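You operate a simulated robot arm through the tools that you are given. There is no shell and no other tool. Be economical: measure what you need, move in short steps, check, and stop when the job is done.

You are at the controls of a simulated two-armed robot. One attempt, no reset.

## Task
Set the orange rail to 23 and send the green carton through.
Fine: on the wide belt: loosen the black knob, slide, tighten it again, then start the belt once with the green button; the other carton and the wide belt's other controls stay; Mains and the red stop may end off.

Only the result counts: the job must be done as asked and must still hold three seconds after the hand-in. Knocking over, shifting, dropping, spilling or breaking anything else fails it.

## Robot
Two 7-joint arms with two-finger parallel grippers on one trunk, on a base that drives. Base frame: it is fixed to the floor where the robot stands at the start and does not move with it; the origin is under the middle of the robot, x ahead of it, y to its left, z up. Lengths are in m, angles in degrees, forces in N, time in s.
The left shoulder is at the start at [0.05, 0.168, 1.082], the right one opposite. With the tool pointing down near the work surface each hand reaches from about 0.1 to 0.36 m from the robot's upright axis, wherever it stands, measured 20 degrees to its own side. Places, roughly: black dial of the wide belt [0.3, -1.1, 0.7]; black hand knob on the rail clamp [0.4, 0, 0.9]; black switch of the wide belt [0.3, -1.3, 0.7]; blue button of the wide belt [0.2, -0.6, 0.9]; green button of the wide belt [0.2, -0.6, 0.9]; sliding orange rail [0.5, 0, 0.8]; white button of the wide belt [0.2, -0.7, 0.9]; wide belt detector [0.8, -0.7, 0.6]; wide white belt [0.8, -0.7, 0.8]. Payload 1.57 kg a hand.
The TCP of each hand is the grasp point between the finger pads, 0.03 m short of the fingertips. In the tool frame z runs along the fingers and y along their closing line. The gripper opens to 0.08 m. The fingers are 0.017 m wide and 0.012 m thick; the gripper's body (0.04 by 0.082 m) begins 0.08 m behind the TCP.
Orientation is that of the tool frame in the base frame, as a unit quaternion [x, y, z, w]. With the fingers straight down and closing along the base's y, the tool's x points along the base's -x, its y along +y and its z along -z.

## Interface
- The arms move only by the tool play_rows. It takes "left_steps", "right_steps" or both (then of equal length, played together; a hand with none holds still); each is a list of rows, each an object (a shift or turn left out is 0, a gripper value left out holds the last) with "offset": the shift along the tool's x, y, z in m, a list of three; "turn": the turn, a rotation vector about the tool's x, y, z in degrees, a list of three; "jaw": the opening, from 0 (shut) to 1 (fully open). In form: [{"offset": [dx, dy, dz], "turn": [wx, wy, wz], "jaw": jaw}, ...]. A call has 1 to 20 rows; each row is the pose to reach, as a shift and turn from the pose commanded when the call began, along the tool's axes at that moment. A row lasts 0.2 s, in which the tool goes at most 0.05 m and 8.6 degrees; a call with a longer step from one row to the next is refused whole, and so is a gripper value outside its range. Where a pose cannot be reached the arm comes as near as it can. A force on the tool above 50 N (or 10 N above the force at the start of the call, whichever is more), or a blocked arm, ends the call early, and 0.2 s more pass. The fingers move at their own pace (about 0.045 m/s each) and stop on an object; they squeeze with about 42 N. The grip force told is the motor's: it shows also when the fingers shut on nothing. Time passes only in rows, and 0.2 s behind the last, so rows that repeat a pose let the fingers close. The reply holds the time, the measured pose of the TCP, the force on the tool along the base axes, the opening and the grip force, in the units named above and with some noise, with the torque about the TCP (base axes, N m) and any sound that the robot's microphone picked up.
- Cameras (640 x 400 px; columns grow to the right, rows downward): "scene" is now at [0.1245, 0.0037, 1.2877]; the picture's right is [0.05, -1.00, 0.00], its down [-0.63, -0.03, -0.78] and it looks along [0.78, 0.04, -0.63] (base axes); focal length 214 px, centre (320, 200). "left" rides on the left gripper at [0.072, 0.007, -0.122] in its tool frame; the picture's right is [-0.09, 1.00, 0.00], its down [-0.84, -0.08, -0.54] and it looks along [-0.54, -0.05, 0.84] (tool axes); focal length 238 px, centre (320, 200). "right" rides on the right gripper at [0.072, -0.007, -0.122] in its tool frame; the picture's right is [0.09, 1.00, 0.00], its down [-0.84, 0.08, -0.54] and it looks along [-0.54, 0.05, 0.84] (tool axes); focal length 238 px, centre (320, 200). There is no depth. A picture from a camera that has moved, and an enlarged one, comes with that camera's place and axes in the base frame and with its lens.
- grab_frame(camera): a new picture of that camera. The clock stands still meanwhile.
- slide_trunk(by): slides the trunk up (or, below 0, down) by that many m; the arms and the scene camera ride with it, the base frame stays. It gives what a move gives, with no picture.
- base_move(legs): drives the robot by 1 to 6 legs, each [ahead, left, turn to the left] in m, m and degrees, along the robot's own axes; the way and the turn of a leg run together, so that a leg with both is an arc; at most 1.5 m and 180 degrees a leg. The arms and the cameras ride along, it lands a little off, and it stops where it bumps. It gives what a move gives.
- head_to(pan, tilt): turns the head with the scene camera to pan (to the left, within 80 degrees either way) and tilt (down, from -29 to 69), counted from straight ahead of the robot. It gives what a move gives.
- close_up(camera, box): a new picture of the part [left, top, right, bottom] of that camera's present view, enlarged. The clock stands still meanwhile.
- hand_in(): hands the job in; it is judged then, once.

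Work in short steps. Places have to be worked out from the pictures, the camera data and where the tool is seen: move nearer, look again, correct. Check each grasp and each placing, and mend what went wrong. You have 120 turns and 100 pictures in all, those below and enlarged ones among them. Open the grippers and draw the arms clear of the work before you hand the job in, unless the task says otherwise; then end with one line.

The tools are called after "Request:" as name(argument=value, ...) on one line, values as JSON. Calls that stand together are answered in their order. play_rows: Moves the arms, as the interface text tells. Its arguments: {"type":"object","properties":{"left_steps":{"type":"array","items":{"type":"object","properties":{"offset":{"type":"array","items":{"type":"number"}},"turn":{"type":"array","items":{"type":"number"}},"jaw":{"type":"number"}}}},"right_steps":{"type":"array","items":{"type":"object","properties":{"offset":{"type":"array","items":{"type":"number"}},"turn":{"type":"array","items":{"type":"number"}},"jaw":{"type":"number"}}}}},"required":[]} The other tools are called the same way: slide_trunk (by) slides the trunk up or down; base_move (legs) drives the base; head_to (pan, tilt) turns the head that bears the scene camera; grab_frame (camera) takes a picture; close_up (camera, box) takes an enlarged picture of a part of a camera's view; hand_in () hands the job in.

At the start:

```text
clock: 0.0
left_position: [0.4116, -0.0158, 1.1621]
left_tool_rot: [-0.001, 1.0, 0.001, -0.001]
left_ft_force: [-0.2, -0.3, 0.3]
left_moment: [0.0, -0.03, 0.01]
left_opening: 0.0803
left_grasp_force: 0.0
right_position: [0.3183, -0.3318, 1.1613]
right_tool_rot: [0.0, 1.0, 0.0, 0.0]
right_ft_force: [0.7, -0.1, 0.5]
right_moment: [0.01, 0.02, 0.02]
right_opening: 0.0802
right_grasp_force: 0.0
trunk travel left (down, up): [-0.25, 0.193]
robot x, y, heading: [-0.0032, -0.0019, 0.1]
head pan, tilt: [3.0, 38.8]
```

scene: 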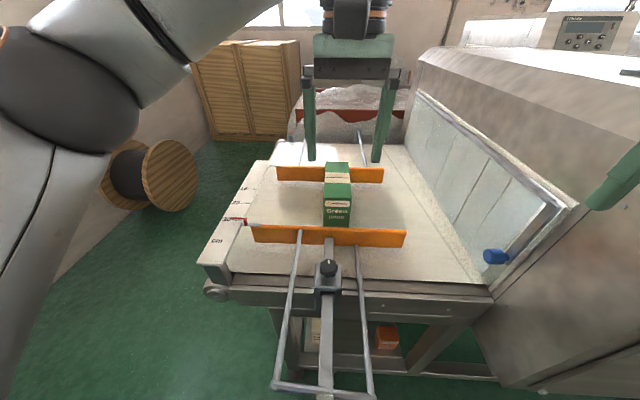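
right: 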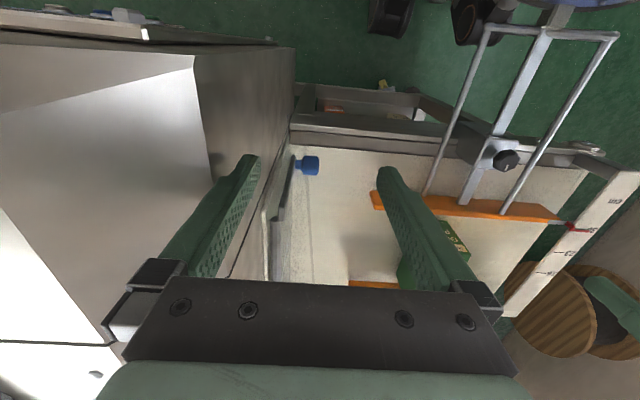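
left: 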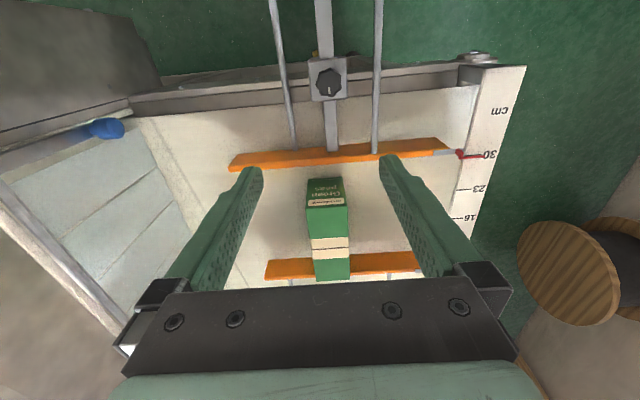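

I'll look closer at the scale, clamp and knob from the present views.

Request:
close_up(camera="left", box=[220, 40, 540, 240])

Request:
close_up(camera="scene", box=[190, 150, 430, 300])

Request:
head_to(pan=-60, tilt=35)

Request:
grab_frame(camera="scene")

```text
2.00 times, centred on (380, 140) of left
camera zoom: at [0.338, -0.0087, 1.285], right [0.09, 1.0, 0.0], down [0.84, -0.08, 0.54], along [0.54, -0.05, -0.84], focal length 477 px, centre (200, 320)
```

zoom: 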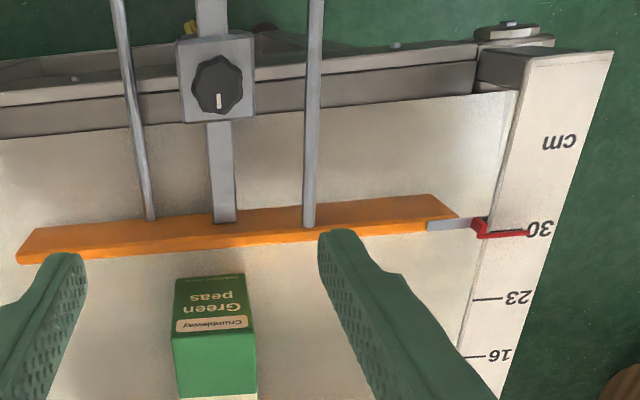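

```text
2.67 times, centred on (310, 225) of scene
camera zoom: at [0.1245, 0.0037, 1.2877], right [0.05, -1.0, 0.0], down [-0.63, -0.03, -0.78], along [0.78, 0.04, -0.63], focal length 572 px, centre (347, 133)
```

zoom: 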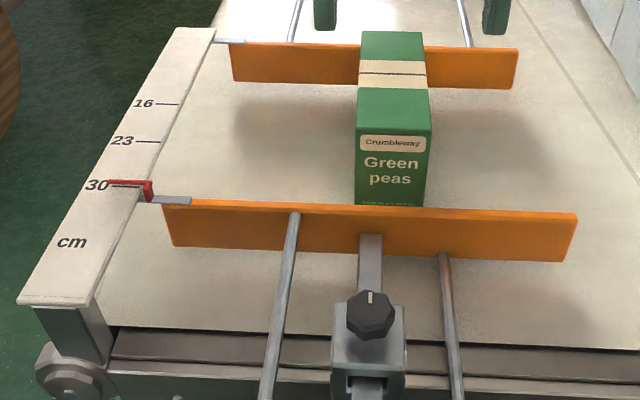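

```text
clock: 1.3
left_position: [0.4101, -0.0146, 1.1623]
left_tool_rot: [-0.001, 1.0, 0.0, 0.0]
left_ft_force: [0.1, -0.1, 0.2]
left_moment: [0.0, -0.05, 0.02]
left_opening: 0.0802
left_grasp_force: 0.2
right_position: [0.3186, -0.3325, 1.162]
right_tool_rot: [0.0, 1.0, 0.0, 0.001]
right_ft_force: [-0.5, 0.3, -0.7]
right_moment: [0.0, -0.01, 0.02]
right_opening: 0.0798
right_grasp_force: 0.1
trunk travel left (down, up): [-0.25, 0.193]
robot x, y, heading: [-0.0007, 0.0016, -0.2]
head pan, tilt: [-60.0, 35.0]
```

```text
94 pictures are left
camera scene: at [0.0829, -0.077, 1.2935], right [-0.87, -0.5, 0.0], down [-0.29, 0.5, -0.82], along [0.41, -0.71, -0.57], focal length 214 px, centre (320, 200)
```

scene: 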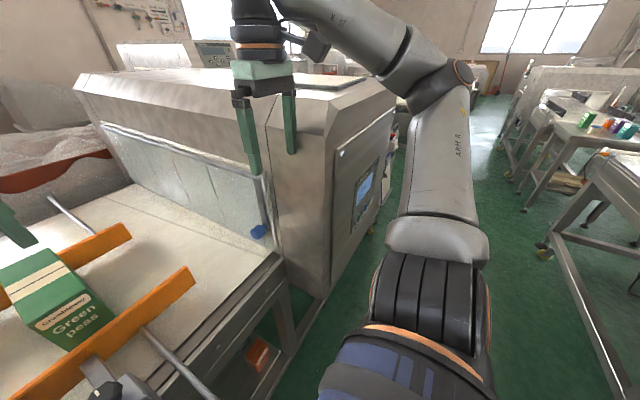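

The rail index is at 30, and the 23 mark lies about 0.07 m farther in +x. I place the knob near (0.383, 0.0, 0.90). I'll bring the left hand over it at z≈1.0 with the jaws part closed, then look.

Request:
play_rows(left_steps=[{"offset": [0.007, 0.004, 0.04], "jaw": 0.8}, {"offset": [0.014, 0.008, 0.08], "jaw": 0.8}, {"offset": [0.02, 0.012, 0.12], "jaw": 0.8}, {"offset": [0.027, 0.015, 0.15], "jaw": 0.8}, {"offset": [0.027, 0.015, 0.15], "jaw": 0.8}])

Request:
head_to(pan=0, tilt=55)

Request:
grab_frame(camera="left")

Request:
grab_frame(camera="scene")

```text
clock: 2.5
left_position: [0.383, -0.0013, 1.0126]
left_tool_rot: [-0.001, 1.0, -0.002, 0.001]
left_ft_force: [-0.2, -0.1, 0.6]
left_moment: [0.01, -0.01, 0.0]
left_opening: 0.0638
left_grasp_force: 0.1
right_position: [0.3191, -0.332, 1.1617]
right_tool_rot: [0.0, 1.0, 0.0, -0.001]
right_ft_force: [-0.1, 0.1, 0.3]
right_moment: [0.01, 0.02, -0.03]
right_opening: 0.0797
right_grasp_force: 0.0
trunk travel left (down, up): [-0.25, 0.193]
robot x, y, heading: [-0.0008, -0.0005, 0.1]
head pan, tilt: [-60.0, 35.0]
```

```text
clock: 3.8
left_position: [0.3833, -0.0011, 1.0115]
left_tool_rot: [-0.001, 1.0, 0.0, 0.0]
left_ft_force: [-0.5, 0.5, -0.2]
left_moment: [0.01, 0.01, 0.03]
left_opening: 0.064
left_grasp_force: 0.1
right_position: [0.3192, -0.3325, 1.1631]
right_tool_rot: [0.0, 1.0, 0.0, 0.0]
right_ft_force: [-0.1, 0.3, 0.2]
right_moment: [0.01, -0.03, 0.01]
right_opening: 0.0798
right_grasp_force: 0.1
trunk travel left (down, up): [-0.25, 0.193]
robot x, y, heading: [-0.0053, -0.0008, 0.3]
head pan, tilt: [0.0, 55.0]
```

```text
93 pictures are left
camera left: at [0.3112, 0.0052, 1.1351], right [0.09, 1.0, 0.0], down [0.84, -0.08, 0.54], along [0.54, -0.05, -0.84], focal length 238 px, centre (320, 200)
```

left: 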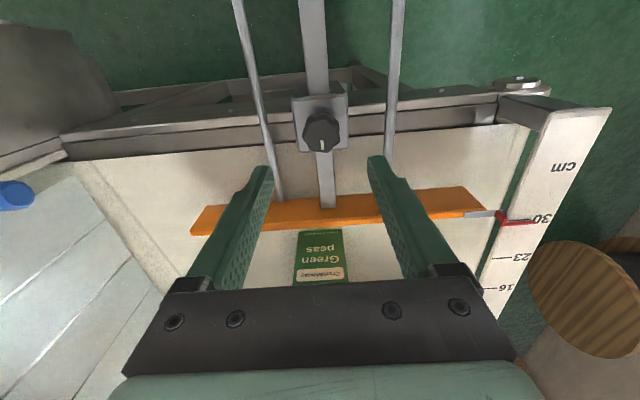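

```text
92 pictures are left
camera scene: at [0.1109, -0.0008, 1.2653], right [0.0, -1.0, 0.0], down [-0.82, 0.0, -0.57], along [0.57, 0.0, -0.82], focal length 214 px, centre (320, 200)
```

scene: 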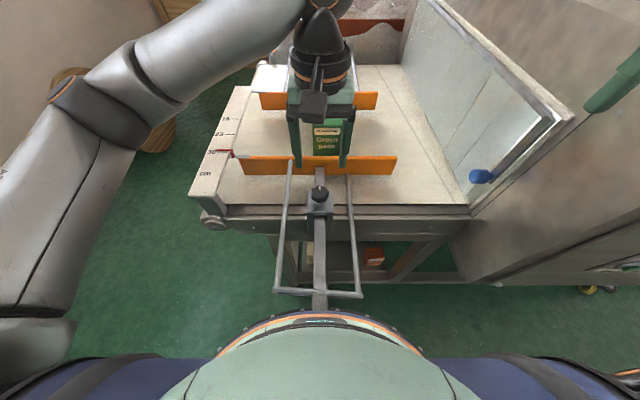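

Estimates put the knob at x≈0.375–0.385, z≈0.90. I lower to z≈0.955 and check the alignment.

Request:
play_rows(left_steps=[{"offset": [0.001, 0, 0.03]}, {"offset": [0.002, 0, 0.055]}, {"offset": [0.002, 0, 0.055]}])

Request:
grab_frame(camera="left")

Request:
close_up(camera="scene", box=[240, 100, 400, 240])

```text
clock: 4.6
left_position: [0.3809, -0.0006, 0.9576]
left_tool_rot: [0.0, 1.0, 0.0, -0.001]
left_ft_force: [0.1, -0.3, -0.1]
left_moment: [0.0, 0.03, -0.02]
left_opening: 0.0638
left_grasp_force: 0.1
right_position: [0.3187, -0.3321, 1.1614]
right_tool_rot: [0.001, 1.0, 0.0, 0.001]
right_ft_force: [-0.3, 0.0, -0.7]
right_moment: [-0.04, -0.01, -0.03]
right_opening: 0.0801
right_grasp_force: 0.0
trunk travel left (down, up): [-0.25, 0.193]
robot x, y, heading: [-0.001, 0.0008, 0.1]
head pan, tilt: [0.0, 55.0]
```

```text
91 pictures are left
camera left: at [0.309, 0.0058, 1.0803], right [0.09, 1.0, 0.0], down [0.84, -0.08, 0.54], along [0.54, -0.05, -0.84], focal length 238 px, centre (320, 200)
```

left: 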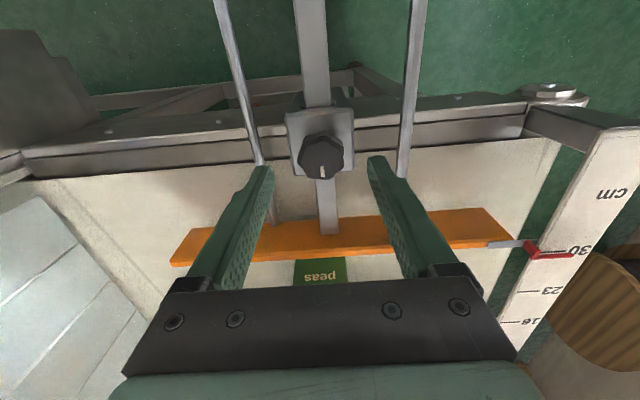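

```text
2.86 times, centred on (320, 170) of scene
camera zoom: at [0.1109, -0.0008, 1.2652], right [0.0, -1.0, 0.0], down [-0.82, 0.0, -0.57], along [0.57, 0.0, -0.82], focal length 613 px, centre (320, 286)
```

zoom: 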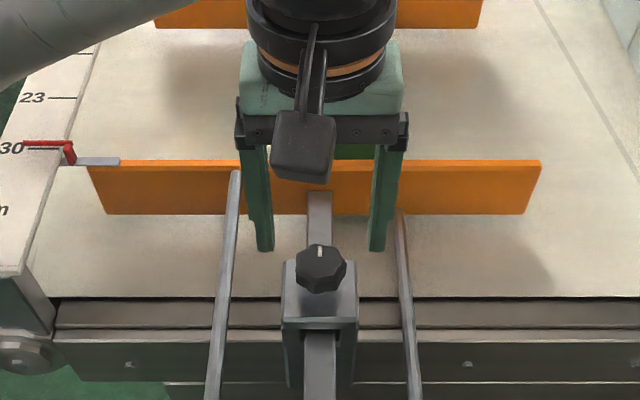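

The two views triangulate the knob top to (0.377, 0, 0.91). I go down to tips at about 0.892 around it, checking for contact.

Request:
play_rows(left_steps=[{"offset": [0.004, 0, 0.015]}, {"offset": [0.004, 0, 0.035]}, {"offset": [0.004, 0, 0.035]}])

Request:
grab_frame(camera="left")

Request:
close_up(camera="scene", box=[260, 130, 380, 235])

```text
clock: 5.4
left_position: [0.3792, -0.0005, 0.921]
left_tool_rot: [-0.001, 1.0, 0.0, 0.0]
left_ft_force: [-0.5, 1.0, -0.7]
left_moment: [-0.02, -0.01, 0.0]
left_opening: 0.0642
left_grasp_force: 0.1
right_position: [0.3191, -0.3331, 1.1621]
right_tool_rot: [0.0, 1.0, 0.0, 0.0]
right_ft_force: [0.3, 0.5, -0.2]
right_moment: [0.0, 0.03, 0.01]
right_opening: 0.08
right_grasp_force: 0.0
trunk travel left (down, up): [-0.25, 0.193]
robot x, y, heading: [-0.002, 0.001, 0.1]
head pan, tilt: [0.0, 55.0]
```

```text
89 pictures are left
camera left: at [0.3061, 0.0059, 1.0443], right [0.09, 1.0, 0.0], down [0.84, -0.08, 0.54], along [0.54, -0.05, -0.84], focal length 238 px, centre (320, 200)
```

left: 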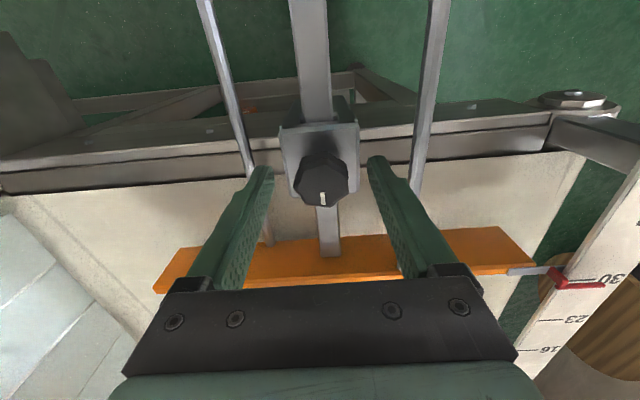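

```text
3.81 times, centred on (320, 182) of scene
camera zoom: at [0.1109, -0.0008, 1.2652], right [0.0, -1.0, 0.0], down [-0.82, 0.0, -0.57], along [0.57, 0.0, -0.82], focal length 817 px, centre (320, 267)
```

zoom: 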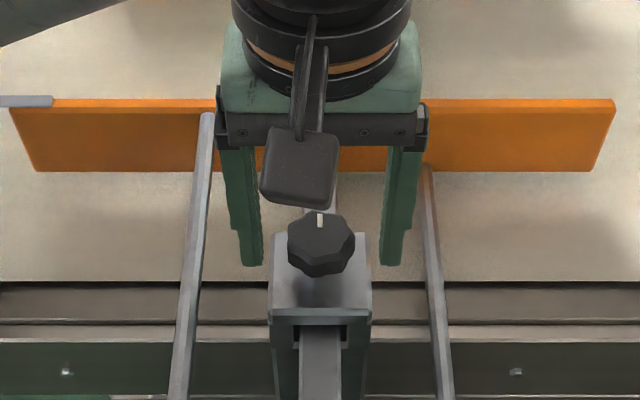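

The fingers straddle the knob well. I close on it now.

Request:
play_rows(left_steps=[{"jaw": 0.3}, {"jaw": 0.3}, {"jaw": 0.3}, {"jaw": 0.3}])

```text
clock: 6.4
left_position: [0.379, -0.0003, 0.9215]
left_tool_rot: [-0.001, 1.0, 0.0, 0.0]
left_ft_force: [-1.4, 4.4, -1.3]
left_moment: [-0.04, -0.03, 0.03]
left_opening: 0.0371
left_grasp_force: 35.4
right_position: [0.3187, -0.3311, 1.1618]
right_tool_rot: [0.001, 1.0, -0.001, 0.001]
right_ft_force: [0.0, 0.3, 0.0]
right_moment: [0.02, -0.06, 0.01]
right_opening: 0.0798
right_grasp_force: 0.0
trunk travel left (down, up): [-0.25, 0.193]
robot x, y, heading: [0.0027, -0.0021, 0.1]
head pan, tilt: [0.0, 55.0]
```

The grip holds at 0.037 m opening. I turn counter-clockwise as seen from above (−z of the tool), about 48° to start.

Request:
play_rows(left_steps=[{"turn": [0, 0, -8], "jaw": 0.2}, {"turn": [0, 0, -16]}, {"turn": [0, 0, -24]}, {"turn": [0, 0, -32]}, {"turn": [0, 0, -40]}, {"turn": [0, 0, -48]}])

Request:
close_up(camera="scene", box=[260, 130, 380, 235])

```text
clock: 7.8
left_position: [0.3805, -0.0064, 0.9215]
left_tool_rot: [-0.409, 0.913, -0.002, 0.001]
left_ft_force: [21.3, -25.9, -7.5]
left_moment: [0.61, -0.72, -0.21]
left_opening: 0.0365
left_grasp_force: 43.0
right_position: [0.3214, -0.3348, 1.1607]
right_tool_rot: [0.001, 1.0, 0.002, -0.001]
right_ft_force: [0.0, -0.2, 0.1]
right_moment: [0.02, 0.01, 0.0]
right_opening: 0.0802
right_grasp_force: 0.1
trunk travel left (down, up): [-0.25, 0.193]
robot x, y, heading: [-0.002, -0.0032, 0.1]
head pan, tilt: [0.0, 55.0]
```

```text
3.81 times, centred on (320, 182) of scene
camera zoom: at [0.1136, -0.0037, 1.2649], right [0.0, -1.0, 0.0], down [-0.82, 0.0, -0.57], along [0.57, 0.0, -0.82], focal length 817 px, centre (320, 267)
```

zoom: 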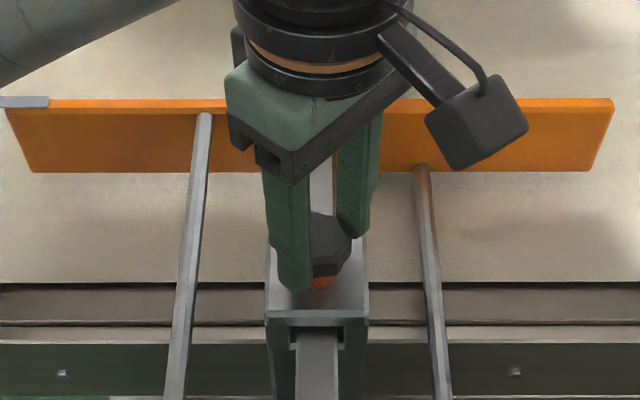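

An orange collar now shows under the knob, so it has unscrewed somewhat. There is a 33 N side force along the closing line, so I'm off-centre. I release and look.

Request:
play_rows(left_steps=[{"jaw": 0.8}, {"jaw": 0.8}, {"jaw": 0.8}])

Request:
close_up(camera="scene", box=[260, 130, 380, 235])

Request:
grab_frame(camera="left")

```text
clock: 8.6
left_position: [0.3788, 0.0001, 0.9224]
left_tool_rot: [-0.407, 0.913, 0.0, 0.0]
left_ft_force: [0.2, -0.1, -0.9]
left_moment: [-0.02, -0.03, 0.02]
left_opening: 0.0642
left_grasp_force: 0.1
right_position: [0.3196, -0.333, 1.1624]
right_tool_rot: [0.0, 1.0, 0.0, 0.0]
right_ft_force: [-0.1, -0.9, 0.3]
right_moment: [-0.01, 0.01, -0.01]
right_opening: 0.0798
right_grasp_force: 0.0
trunk travel left (down, up): [-0.25, 0.193]
robot x, y, heading: [0.0019, -0.0001, -0.1]
head pan, tilt: [0.0, 55.0]
```

```text
3.81 times, centred on (320, 182) of scene
camera zoom: at [0.1109, -0.0008, 1.2652], right [0.0, -1.0, 0.0], down [-0.82, 0.0, -0.57], along [0.57, 0.0, -0.82], focal length 817 px, centre (320, 267)
```

zoom: 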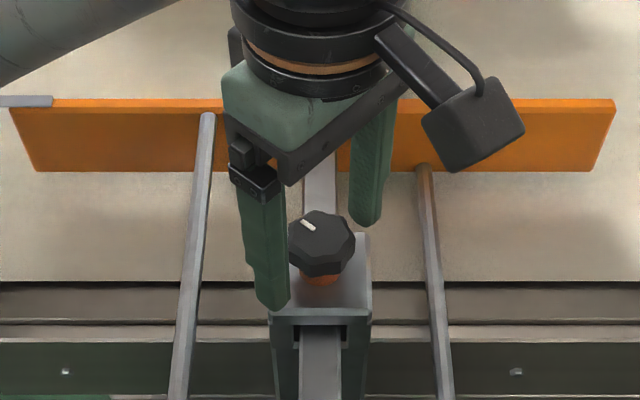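

```text
85 pictures are left
camera left: at [0.324, -0.0494, 1.0452], right [-0.68, 0.73, 0.0], down [0.62, 0.57, 0.54], along [0.4, 0.37, -0.84], focal length 238 px, centre (320, 200)
```

left: 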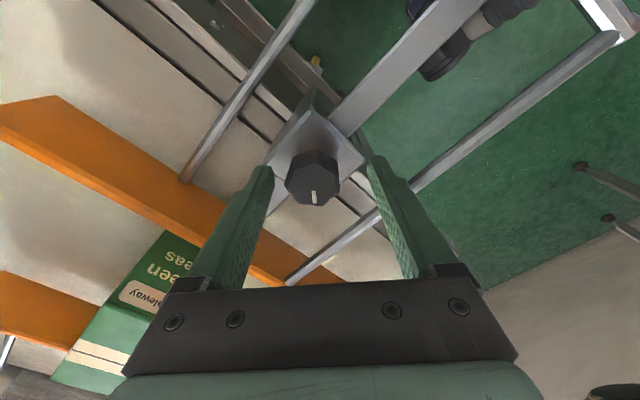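

The white mark turned about 48° and an orange collar is exposed, so the clamp looks loosened. The rail frame's crossbar is near x≈0.19, z≈0.86. I'll raise the left hand and move it over the crossbar, turning so the fingers close along x.

Request:
play_rows(left_steps=[{"offset": [0, 0, -0.04]}, {"offset": [0, 0, -0.08]}, {"offset": [0.015, 0.033, -0.1], "turn": [0, 0, -8]}, {"offset": [0.03, 0.067, -0.1], "turn": [0, 0, -16]}, {"offset": [0.045, 0.1, -0.1], "turn": [0, 0, -24]}, {"offset": [0.06, 0.134, -0.1], "turn": [0, 0, -32]}, {"offset": [0.06, 0.134, -0.1], "turn": [0, 0, -40]}, {"offset": [0.06, 0.134, -0.1], "turn": [0, 0, -42]}])

Request:
grab_frame(camera="left")

Request:
grab_frame(camera="scene")

```text
clock: 10.4
left_position: [0.2379, 0.0424, 1.0209]
left_tool_rot: [0.708, -0.706, 0.0, 0.0]
left_ft_force: [-2.0, -0.5, -0.1]
left_moment: [-0.05, -0.02, 0.05]
left_opening: 0.0641
left_grasp_force: 0.1
right_position: [0.3187, -0.3324, 1.1615]
right_tool_rot: [0.0, 1.0, 0.0, 0.001]
right_ft_force: [0.3, 0.2, -0.1]
right_moment: [0.03, -0.01, 0.01]
right_opening: 0.0799
right_grasp_force: 0.0
trunk travel left (down, up): [-0.25, 0.193]
robot x, y, heading: [0.0012, -0.0029, 0.1]
head pan, tilt: [0.0, 55.0]
```

```text
84 pictures are left
camera left: at [0.2306, -0.0288, 1.1439], right [-1.0, 0.09, 0.0], down [0.07, 0.84, 0.54], along [0.05, 0.54, -0.84], focal length 238 px, centre (320, 200)
```

left: 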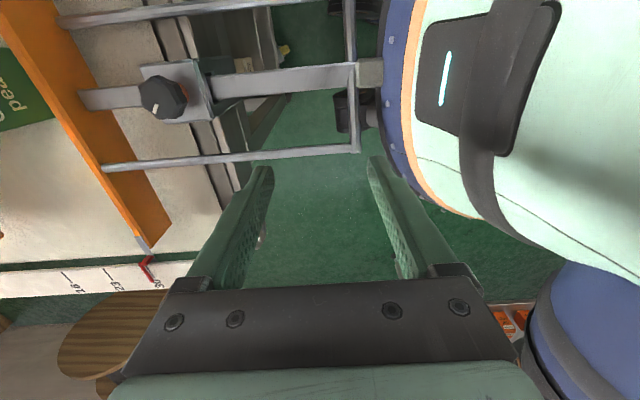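

```text
83 pictures are left
camera scene: at [0.1106, -0.0008, 1.2653], right [0.0, -1.0, 0.0], down [-0.82, 0.0, -0.57], along [0.57, 0.0, -0.82], focal length 214 px, centre (320, 200)
```

scene: 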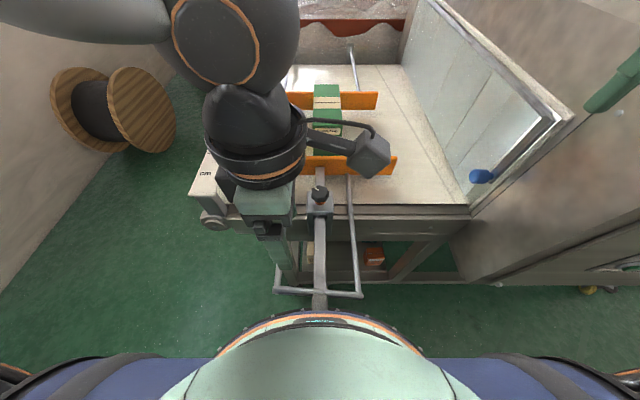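

Gripping the crossbar would put the fingers too near the torso. The central stem is free and straight, so I'll grip that instead at x≈0.245 with fingers closing along y. I turn back and centre over it.

Request:
play_rows(left_steps=[{"offset": [0.01, 0, 0], "turn": [0, 0, 8]}, {"offset": [0.02, 0, 0], "turn": [0, 0, 16]}, {"offset": [0.03, 0, 0], "turn": [0, 0, 24]}, {"offset": [0.043, -0.007, 0], "turn": [0, 0, 32]}, {"offset": [0.043, -0.007, 0], "turn": [0, 0, 40]}, {"offset": [0.043, -0.007, 0], "turn": [0, 0, 48]}, {"offset": [0.043, -0.007, 0], "turn": [0, 0, 56]}, {"offset": [0.043, -0.007, 0], "turn": [0, 0, 64]}, {"offset": [0.043, -0.007, 0], "turn": [0, 0, 72]}, {"offset": [0.043, -0.007, 0], "turn": [0, 0, 80]}, {"offset": [0.043, -0.007, 0], "turn": [0, 0, 88]}, {"offset": [0.043, -0.007, 0.05], "turn": [0, 0, 90]}, {"offset": [0.043, -0.007, 0.08], "turn": [0, 0, 90], "jaw": 0.6}, {"offset": [0.043, -0.007, 0.08], "turn": [0, 0, 90], "jaw": 0.6}])

Request:
grab_frame(camera="left")

Request:
grab_frame(camera="scene")

```text
clock: 13.4
left_position: [0.2462, 0.0021, 0.9416]
left_tool_rot: [0.0, 1.0, -0.001, 0.0]
left_ft_force: [-0.3, 0.1, -0.1]
left_moment: [0.0, 0.01, -0.02]
left_opening: 0.048
left_grasp_force: 0.1
right_position: [0.3189, -0.3327, 1.1619]
right_tool_rot: [-0.001, 1.0, -0.001, 0.0]
right_ft_force: [0.3, -0.3, -0.6]
right_moment: [-0.01, 0.01, 0.01]
right_opening: 0.0801
right_grasp_force: 0.0
trunk travel left (down, up): [-0.25, 0.193]
robot x, y, heading: [-0.0013, -0.0011, -0.2]
head pan, tilt: [0.0, 55.0]
```

```text
82 pictures are left
camera left: at [0.173, 0.0086, 1.0652], right [0.09, 1.0, 0.0], down [0.84, -0.08, 0.54], along [0.54, -0.05, -0.84], focal length 238 px, centre (320, 200)
```

left: 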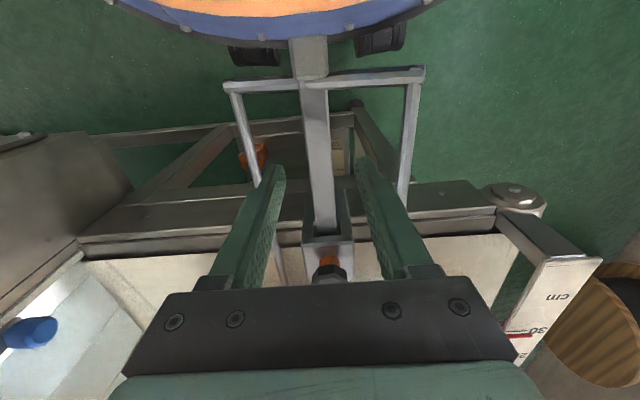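

```text
81 pictures are left
camera scene: at [0.1109, -0.0008, 1.2652], right [0.0, -1.0, 0.0], down [-0.82, 0.0, -0.57], along [0.57, 0.0, -0.82], focal length 214 px, centre (320, 200)
```

scene: 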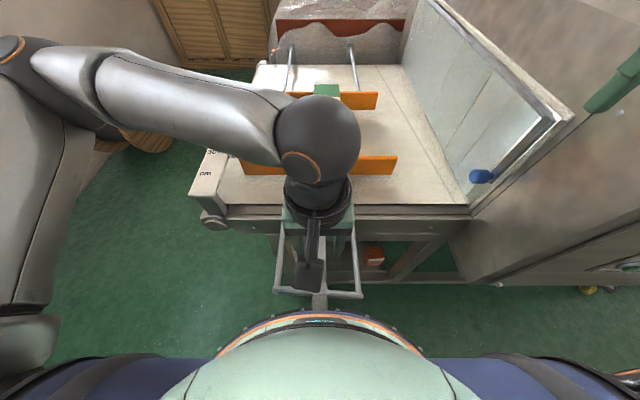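

The stem lies centred between the fingers. I lower to z≈0.858 and close on it.

Request:
play_rows(left_steps=[{"offset": [0, -0.001, 0.04]}, {"offset": [0, -0.001, 0.083]}, {"offset": [0, -0.001, 0.083], "jaw": 0.1}, {"offset": [0, -0.001, 0.083], "jaw": 0.1}, {"offset": [0, -0.001, 0.083], "jaw": 0.1}])

Request:
grab_frame(camera="left")

```text
clock: 14.6
left_position: [0.2465, 0.001, 0.8599]
left_tool_rot: [0.0, 1.0, -0.002, 0.001]
left_ft_force: [0.6, -7.8, -5.0]
left_moment: [0.09, -0.45, -0.3]
left_opening: 0.0237
left_grasp_force: 26.7
right_position: [0.3193, -0.3325, 1.1621]
right_tool_rot: [0.0, 1.0, 0.0, -0.001]
right_ft_force: [0.1, -0.2, 0.1]
right_moment: [-0.02, 0.0, 0.0]
right_opening: 0.0799
right_grasp_force: 0.0
trunk travel left (down, up): [-0.25, 0.193]
robot x, y, heading: [0.0017, -0.0021, 0.2]
head pan, tilt: [0.0, 55.0]
```

```text
80 pictures are left
camera left: at [0.1725, 0.0067, 0.9836], right [0.09, 1.0, 0.0], down [0.84, -0.08, 0.54], along [0.54, -0.05, -0.84], focal length 238 px, centre (320, 200)
```

left: 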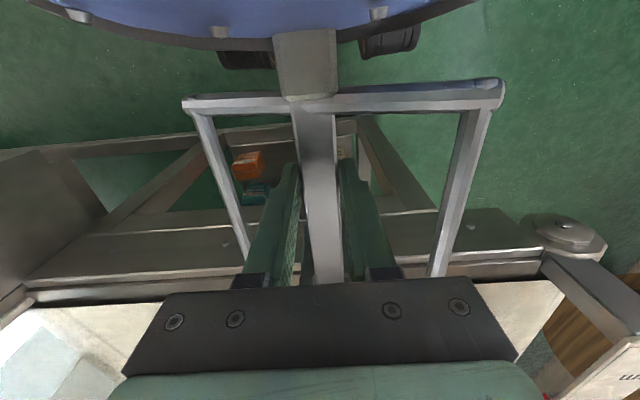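

The stem is gripped at 0.024 m. I push it +x by 0.03 in small steps.

Request:
play_rows(left_steps=[{"offset": [0, 0, 0], "jaw": 0.05}, {"offset": [-0.005, 0, 0]}, {"offset": [-0.012, 0, 0]}, {"offset": [-0.02, 0, 0]}, {"offset": [-0.03, 0, 0]}, {"offset": [-0.03, 0, 0]}])

Request:
close_up(camera="scene", box=[180, 70, 420, 230])

```text
clock: 16.0
left_position: [0.2754, -0.0007, 0.8604]
left_tool_rot: [0.0, 1.0, -0.001, 0.001]
left_ft_force: [-1.6, -3.0, 17.1]
left_moment: [0.32, 0.89, -0.59]
left_opening: 0.0236
left_grasp_force: 35.8
right_position: [0.3182, -0.3331, 1.1626]
right_tool_rot: [0.0, 1.0, 0.0, 0.001]
right_ft_force: [0.6, -0.3, -0.3]
right_moment: [0.0, 0.02, -0.02]
right_opening: 0.08
right_grasp_force: 0.0
trunk travel left (down, up): [-0.25, 0.193]
robot x, y, heading: [0.0012, 0.0017, -0.1]
head pan, tilt: [0.0, 55.0]
```

```text
2.50 times, centred on (300, 150) of scene
camera zoom: at [0.1101, -0.0011, 1.2656], right [0.0, -1.0, 0.0], down [-0.82, 0.0, -0.57], along [0.57, 0.0, -0.82], focal length 536 px, centre (370, 325)
```

zoom: 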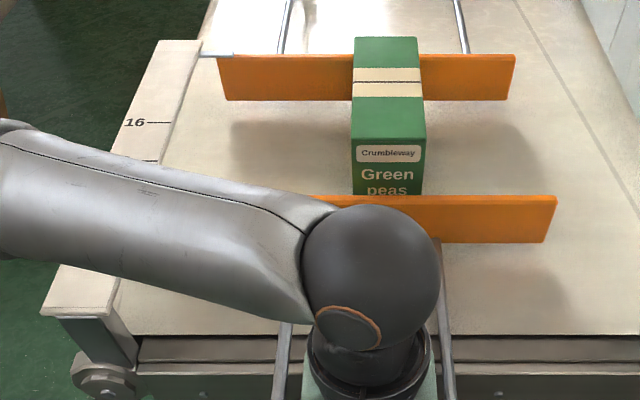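

The rail moves freely. I continue to about 0.062 total, then check the index with the right camera.

Request:
play_rows(left_steps=[{"offset": [-0.008, 0, 0]}, {"offset": [-0.016, 0, 0]}, {"offset": [-0.024, 0, 0]}, {"offset": [-0.032, 0, 0]}, {"offset": [-0.032, 0, 0]}])

Request:
grab_frame(camera="right")

Request:
close_up(camera="scene", box=[180, 70, 420, 230])

```text
clock: 17.2
left_position: [0.307, -0.0011, 0.8605]
left_tool_rot: [-0.001, 1.0, 0.001, 0.002]
left_ft_force: [-2.0, -4.1, 15.5]
left_moment: [-0.04, -0.51, -0.32]
left_opening: 0.0238
left_grasp_force: 35.9
right_position: [0.3196, -0.3321, 1.1615]
right_tool_rot: [0.0, 1.0, 0.0, 0.001]
right_ft_force: [0.4, 0.5, 0.0]
right_moment: [0.02, -0.01, -0.01]
right_opening: 0.0805
right_grasp_force: 0.0
trunk travel left (down, up): [-0.25, 0.193]
robot x, y, heading: [0.0006, -0.0019, 0.0]
head pan, tilt: [0.0, 55.0]
```

```text
78 pictures are left
camera right: at [0.2465, -0.3395, 1.2847], right [-0.09, 1.0, 0.0], down [0.84, 0.08, 0.54], along [0.54, 0.05, -0.84], focal length 238 px, centre (320, 200)
```

right: 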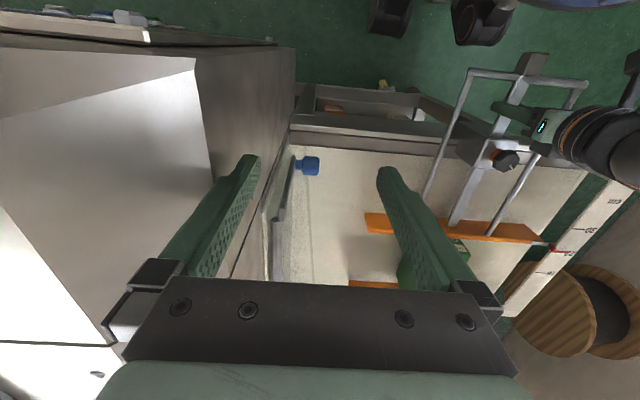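

```text
2.50 times, centred on (300, 150) of scene
camera zoom: at [0.1099, -0.0012, 1.2653], right [0.0, -1.0, 0.0], down [-0.82, 0.0, -0.57], along [0.57, 0.0, -0.82], focal length 536 px, centre (370, 325)
```

zoom: 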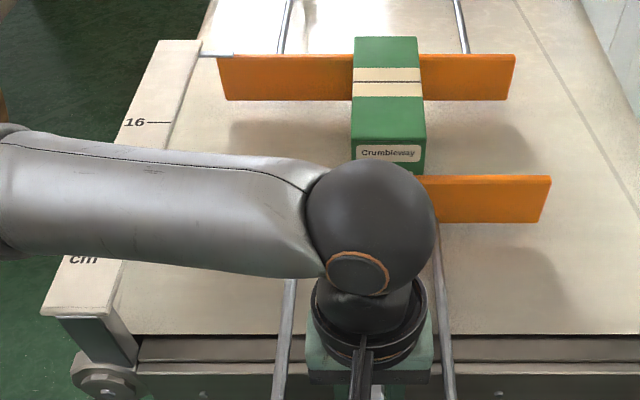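

The index is close to the 23 mark. I zoom the right camera on it.

Request:
close_up(camera="right", box=[500, 190, 640, 290])

```text
4.00 times, centred on (570, 240) of right
camera zoom: at [0.2465, -0.3395, 1.2847], right [-0.09, 1.0, 0.0], down [0.84, 0.08, 0.54], along [0.54, 0.05, -0.84], focal length 953 px, centre (-680, 40)
```

zoom: 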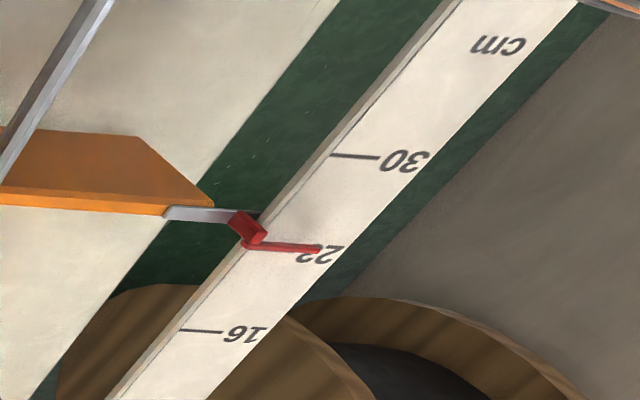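

Request:
close_up(camera="right", box=[540, 225, 588, 255])

```text
13.33 times, centred on (564, 240) of right
camera zoom: at [0.2465, -0.3395, 1.2847], right [-0.09, 1.0, 0.0], down [0.84, 0.08, 0.54], along [0.54, 0.05, -0.84], focal length 3178 px, centre (-2933, -333)
```

zoom: 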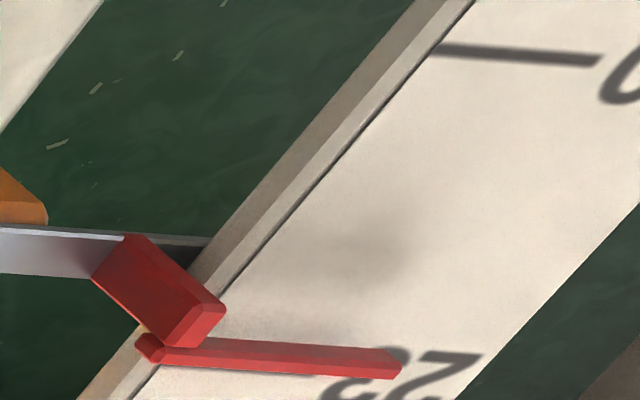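

Triangulating against the ticks puts the index around 23.3–23.6, since the raised blade adds parallax. I push about 5 mm more, then release and lift to get a better view of the scale.

Request:
play_rows(left_steps=[{"offset": [-0.003, 0, 0]}, {"offset": [-0.005, 0, 0]}, {"offset": [-0.005, 0, 0]}, {"offset": [-0.005, 0, 0], "jaw": 0.6}, {"offset": [-0.005, 0, 0], "jaw": 0.6}, {"offset": [-0.005, 0, 0], "jaw": 0.6}, {"offset": [-0.005, 0, -0.05]}, {"offset": [-0.005, 0, -0.1]}, {"offset": [-0.005, 0, -0.15]}, {"offset": [-0.005, 0, -0.2]}, {"offset": [-0.005, 0, -0.24]}])

Request:
close_up(camera="right", box=[500, 190, 640, 290])

Request:
grab_frame(camera="left")

```text
clock: 19.6
left_position: [0.3118, 0.0013, 1.1012]
left_tool_rot: [0.0, 1.0, 0.0, 0.0]
left_ft_force: [1.1, -0.4, 0.8]
left_moment: [-0.02, 0.04, 0.03]
left_opening: 0.048
left_grasp_force: 0.1
right_position: [0.3182, -0.3312, 1.1611]
right_tool_rot: [0.001, 1.0, 0.001, -0.001]
right_ft_force: [-0.5, 0.0, 0.5]
right_moment: [0.02, 0.0, -0.01]
right_opening: 0.0798
right_grasp_force: 0.1
trunk travel left (down, up): [-0.25, 0.193]
robot x, y, heading: [-0.0024, 0.0007, -0.2]
head pan, tilt: [0.0, 55.0]
```

```text
4.00 times, centred on (570, 240) of right
camera zoom: at [0.2472, -0.339, 1.2847], right [-0.09, 1.0, 0.0], down [0.84, 0.08, 0.54], along [0.54, 0.05, -0.84], focal length 953 px, centre (-680, 40)
```

zoom: 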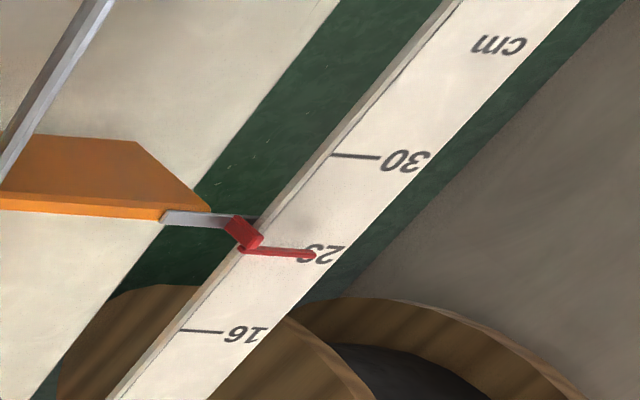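

```text
73 pictures are left
camera left: at [0.2393, 0.0086, 1.2245], right [0.09, 1.0, 0.0], down [0.84, -0.08, 0.54], along [0.54, -0.05, -0.84], focal length 238 px, centre (320, 200)
```

left: 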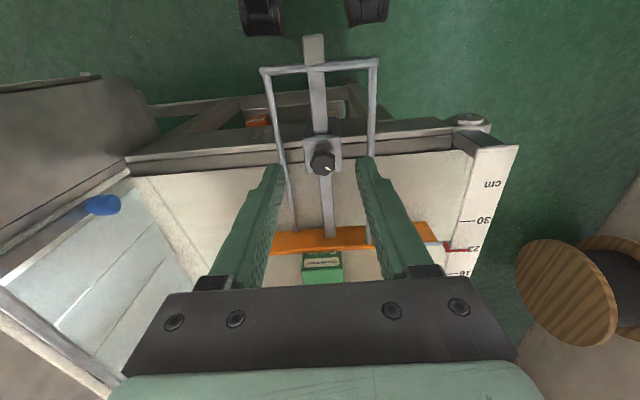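

The index now overlaps the 23 tick. To cut the parallax I bring the left camera further forward, turned to look along +y at the scale.

Request:
play_rows(left_steps=[{"offset": [-0.03, 0.01, 0], "turn": [0, 0, -8]}, {"offset": [-0.06, 0.02, 0], "turn": [0, 0, -16]}, {"offset": [-0.09, 0.03, 0], "turn": [0, 0, -24]}, {"offset": [-0.12, 0.04, 0], "turn": [0, 0, -32]}, {"offset": [-0.15, 0.05, 0], "turn": [0, 0, -40]}, {"offset": [-0.17, 0.06, 0], "turn": [0, 0, -48]}, {"offset": [-0.19, 0.07, 0], "turn": [0, 0, -56]}, {"offset": [-0.19, 0.08, 0], "turn": [0, 0, -64]}, {"offset": [-0.19, 0.08, 0], "turn": [0, 0, -72]}, {"offset": [-0.19, 0.08, 0], "turn": [0, 0, -80]}, {"offset": [-0.19, 0.08, 0], "turn": [0, 0, -88]}, {"offset": [-0.19, 0.08, 0], "turn": [0, 0, -90]}])

Request:
grab_frame(camera="left")

```text
clock: 22.2
left_position: [0.5009, 0.0812, 1.0985]
left_tool_rot: [0.708, -0.706, 0.0, 0.0]
left_ft_force: [0.3, -0.1, 0.0]
left_moment: [-0.01, 0.01, 0.01]
left_opening: 0.0481
left_grasp_force: 0.1
right_position: [0.3198, -0.3314, 1.162]
right_tool_rot: [0.0, 1.0, 0.0, -0.001]
right_ft_force: [-0.5, 0.2, 0.4]
right_moment: [-0.02, 0.01, 0.01]
right_opening: 0.0798
right_grasp_force: 0.0
trunk travel left (down, up): [-0.25, 0.193]
robot x, y, heading: [-0.0021, -0.0007, 0.1]
head pan, tilt: [0.0, 55.0]
```

```text
72 pictures are left
camera left: at [0.4942, 0.0089, 1.2217], right [-1.0, 0.09, 0.0], down [0.07, 0.84, 0.54], along [0.05, 0.54, -0.84], focal length 238 px, centre (320, 200)
```

left: 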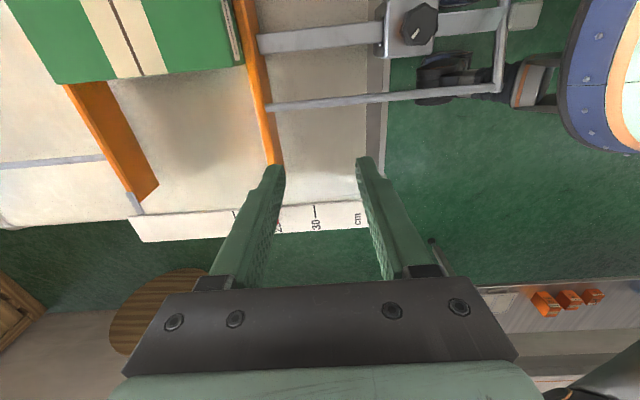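

The arm reaches fine here. I move 0.09 m farther in +x so the camera sits right over the 23 mark.

Request:
play_rows(left_steps=[{"offset": [0, -0.045, 0], "jaw": 1.0}, {"offset": [0, -0.09, 0]}, {"offset": [0, -0.09, 0]}])

Request:
close_up(camera="left", box=[220, 120, 420, 245])

```text
clock: 23.0
left_position: [0.5672, 0.0886, 1.0956]
left_tool_rot: [-0.706, 0.708, 0.0, 0.001]
left_ft_force: [0.1, -0.4, 0.7]
left_moment: [0.01, 0.0, 0.0]
left_opening: 0.0798
left_grasp_force: 0.0
left hand out of reach, approached as far as the arm can: row 2, 3
right_position: [0.3189, -0.3316, 1.1612]
right_tool_rot: [0.0, 1.0, 0.0, 0.001]
right_ft_force: [0.7, 0.1, 0.0]
right_moment: [0.0, 0.0, 0.04]
right_opening: 0.08
right_grasp_force: 0.0
trunk travel left (down, up): [-0.25, 0.193]
robot x, y, heading: [-0.004, -0.0024, -0.1]
head pan, tilt: [0.0, 55.0]
```

```text
3.20 times, centred on (320, 182) of left
camera zoom: at [0.5593, 0.0168, 1.2179], right [-1.0, 0.09, 0.0], down [0.08, 0.84, 0.54], along [0.05, 0.54, -0.84], focal length 763 px, centre (320, 256)
```

zoom: 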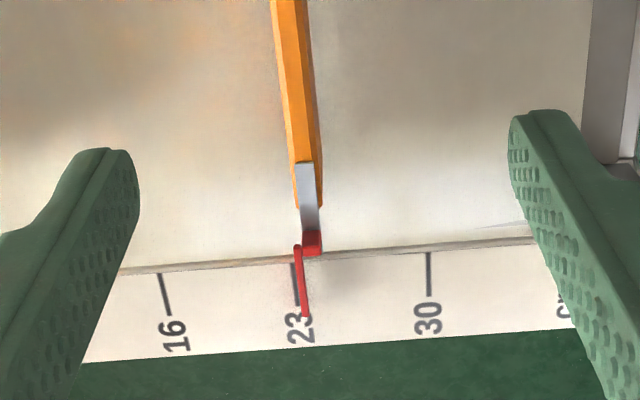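

Request:
close_up(camera="left", box=[296, 190, 336, 225])

```text
11.43 times, centred on (316, 208) of left
camera zoom: at [0.5593, 0.0168, 1.2179], right [-1.0, 0.09, 0.0], down [0.08, 0.84, 0.54], along [0.05, 0.54, -0.84], focal length 2724 px, centre (366, 114)
```

zoom: 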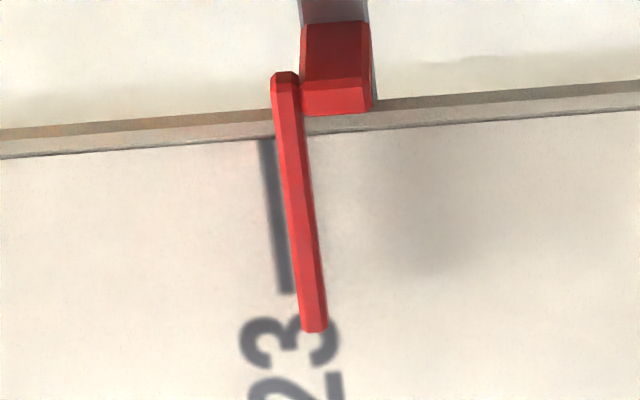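

Here the parallax is small: the index is still about 3.3 mm short of the 23 tick on the 30 side. I go back to the stem to nudge it that much.

Request:
play_rows(left_steps=[{"offset": [0.01, 0.04, 0], "turn": [0, 0, 8], "jaw": 0.6}, {"offset": [0.02, 0.08, 0], "turn": [0, 0, 16]}, {"offset": [0.03, 0.12, 0], "turn": [0, 0, 24]}, {"offset": [0.04, 0.16, 0], "turn": [0, 0, 32]}, {"offset": [0.05, 0.2, 0], "turn": [0, 0, 40]}, {"offset": [0.06, 0.24, 0], "turn": [0, 0, 48]}, {"offset": [0.07, 0.27, 0], "turn": [0, 0, 56]}, {"offset": [0.08, 0.287, 0], "turn": [0, 0, 64]}, {"offset": [0.088, 0.287, 0], "turn": [0, 0, 72]}, {"offset": [0.088, 0.287, 0], "turn": [0, 0, 80]}, {"offset": [0.088, 0.287, 0], "turn": [0, 0, 88]}, {"offset": [0.088, 0.287, 0.04], "turn": [0, 0, 90]}, {"offset": [0.088, 0.287, 0.09], "turn": [0, 0, 90]}, {"offset": [0.088, 0.287, 0.09], "turn": [0, 0, 90]}])

Request:
grab_frame(camera="left")

```text
clock: 26.0
left_position: [0.2778, 0.0016, 1.0042]
left_tool_rot: [0.0, 1.0, 0.0, 0.001]
left_ft_force: [-0.3, -0.3, 0.8]
left_moment: [0.01, -0.03, 0.0]
left_opening: 0.0482
left_grasp_force: 0.1
left hand out of reach, approached as far as the arm can: row 1, 2
right_position: [0.3192, -0.332, 1.1612]
right_tool_rot: [0.0, 1.0, 0.0, 0.0]
right_ft_force: [-0.1, 1.0, -0.5]
right_moment: [0.01, 0.0, -0.03]
right_opening: 0.0801
right_grasp_force: 0.0
trunk travel left (down, up): [-0.25, 0.193]
robot x, y, heading: [0.0035, -0.0012, -0.1]
head pan, tilt: [0.0, 55.0]
```

```text
69 pictures are left
camera left: at [0.2059, 0.0084, 1.1275], right [0.09, 1.0, 0.0], down [0.84, -0.08, 0.54], along [0.54, -0.05, -0.84], focal length 238 px, centre (320, 200)
```

left: 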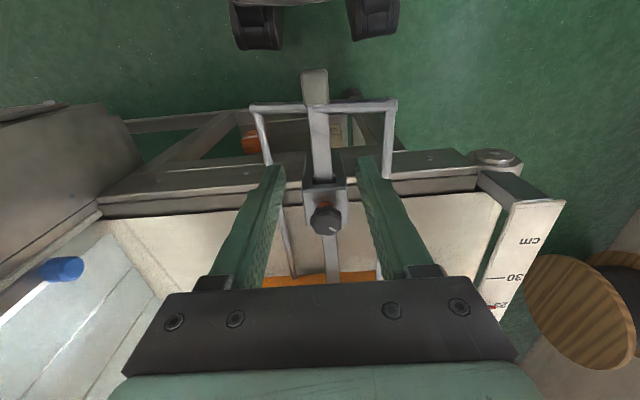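

Position is good. I descend, grip the stem, and look at reading drift before pushing.

Request:
play_rows(left_steps=[{"offset": [0, -0.0015, 0.05]}, {"offset": [0, -0.0015, 0.1]}, {"offset": [0, -0.0015, 0.144]}, {"offset": [0, -0.0015, 0.144], "jaw": 0.05}, {"offset": [0, -0.0015, 0.144]}, {"offset": [0, -0.0015, 0.144]}, {"offset": [0, -0.0015, 0.144]}, {"offset": [-0.002, -0.0015, 0.144]}, {"offset": [-0.0036, -0.0015, 0.144]}, {"offset": [-0.0036, -0.0015, 0.144]}, {"offset": [-0.0036, -0.0015, 0.144]}])

Request:
close_up(camera="right", box=[500, 190, 640, 290])

```text
clock: 28.4
left_position: [0.2808, -0.0002, 0.8611]
left_tool_rot: [0.0, 1.0, 0.001, 0.0]
left_ft_force: [-4.1, -8.1, -5.4]
left_moment: [-0.15, 0.92, -0.26]
left_opening: 0.0237
left_grasp_force: 35.9
right_position: [0.3183, -0.3311, 1.1626]
right_tool_rot: [0.0, 1.0, 0.001, 0.0]
right_ft_force: [0.0, 0.5, -0.4]
right_moment: [0.03, -0.01, 0.01]
right_opening: 0.0801
right_grasp_force: 0.1
trunk travel left (down, up): [-0.25, 0.193]
robot x, y, heading: [-0.0013, 0.0005, -0.1]
head pan, tilt: [0.0, 55.0]
```

```text
4.00 times, centred on (570, 240) of right
camera zoom: at [0.2474, -0.3398, 1.2844], right [-0.09, 1.0, 0.0], down [0.84, 0.08, 0.54], along [0.54, 0.05, -0.84], focal length 953 px, centre (-680, 40)
```

zoom: 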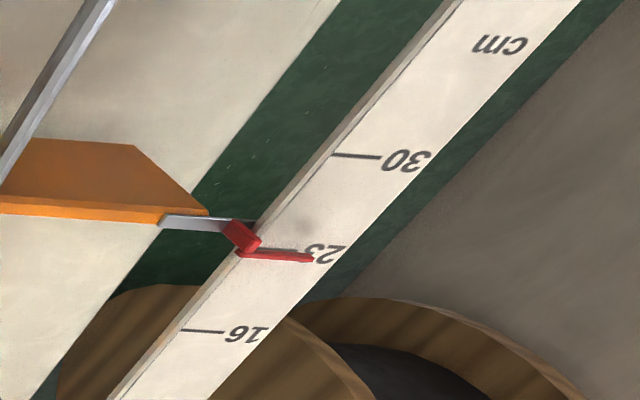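

Nudged about 3.5 mm. I release, lift and re-check with the near-overhead view.

Request:
play_rows(left_steps=[{"jaw": 0.6}, {"jaw": 0.6}, {"jaw": 0.6}, {"offset": [0, 0, -0.05]}, {"offset": [0, 0, -0.1]}, {"offset": [0, 0, -0.15]}, {"offset": [0, 0, -0.2]}, {"offset": [-0.04, 0.02, -0.23], "turn": [0, 0, -8]}, {"offset": [-0.08, 0.04, -0.24], "turn": [0, 0, -16]}, {"offset": [-0.12, 0.06, -0.24], "turn": [0, 0, -24]}, {"offset": [-0.16, 0.08, -0.24], "turn": [0, 0, -32]}, {"offset": [-0.2, 0.08, -0.24], "turn": [0, 0, -40]}, {"offset": [-0.24, 0.08, -0.24], "turn": [0, 0, -48]}, {"offset": [-0.27, 0.08, -0.24], "turn": [0, 0, -56]}, {"offset": [-0.28, 0.08, -0.24], "turn": [0, 0, -64]}, {"offset": [-0.28, 0.08, -0.24], "turn": [0, 0, -72]}, {"offset": [-0.28, 0.08, -0.24], "turn": [0, 0, -80]}, {"offset": [-0.28, 0.08, -0.24], "turn": [0, 0, -88], "jaw": 1.0}, {"offset": [-0.28, 0.08, -0.24], "turn": [0, 0, -90], "jaw": 1.0}])

Request:
close_up(camera="left", box=[220, 120, 420, 245])

Request:
close_up(camera="left", box=[296, 190, 336, 225])

```text
refused: row 8 steps farther than a row can; nothing moved
```

```text
3.20 times, centred on (320, 182) of left
camera zoom: at [0.2086, 0.0064, 0.9843], right [0.09, 1.0, 0.0], down [0.84, -0.08, 0.54], along [0.54, -0.05, -0.84], focal length 763 px, centre (320, 256)
```

zoom: 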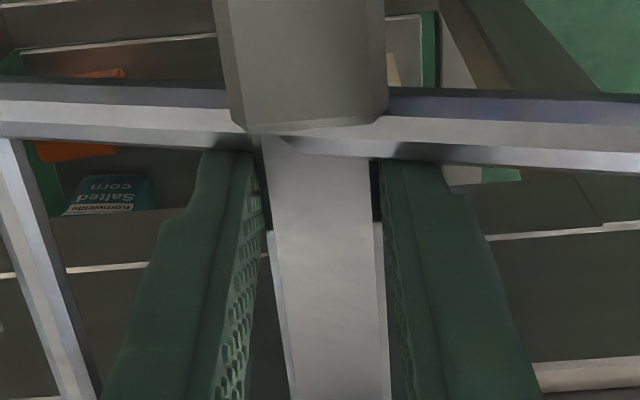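

```text
11.43 times, centred on (316, 208) of left
camera zoom: at [0.2086, 0.0064, 0.9843], right [0.09, 1.0, 0.0], down [0.84, -0.08, 0.54], along [0.54, -0.05, -0.84], focal length 2724 px, centre (366, 114)
```

zoom: 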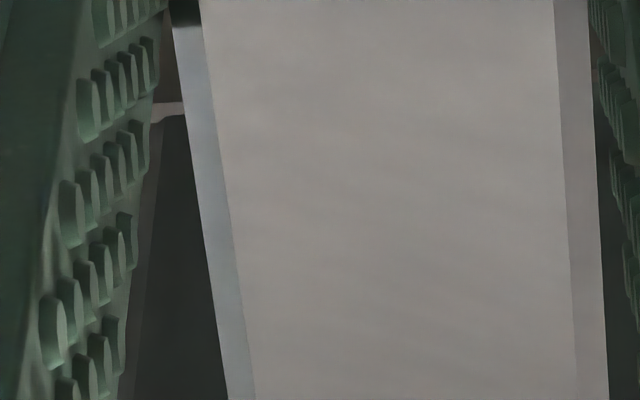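

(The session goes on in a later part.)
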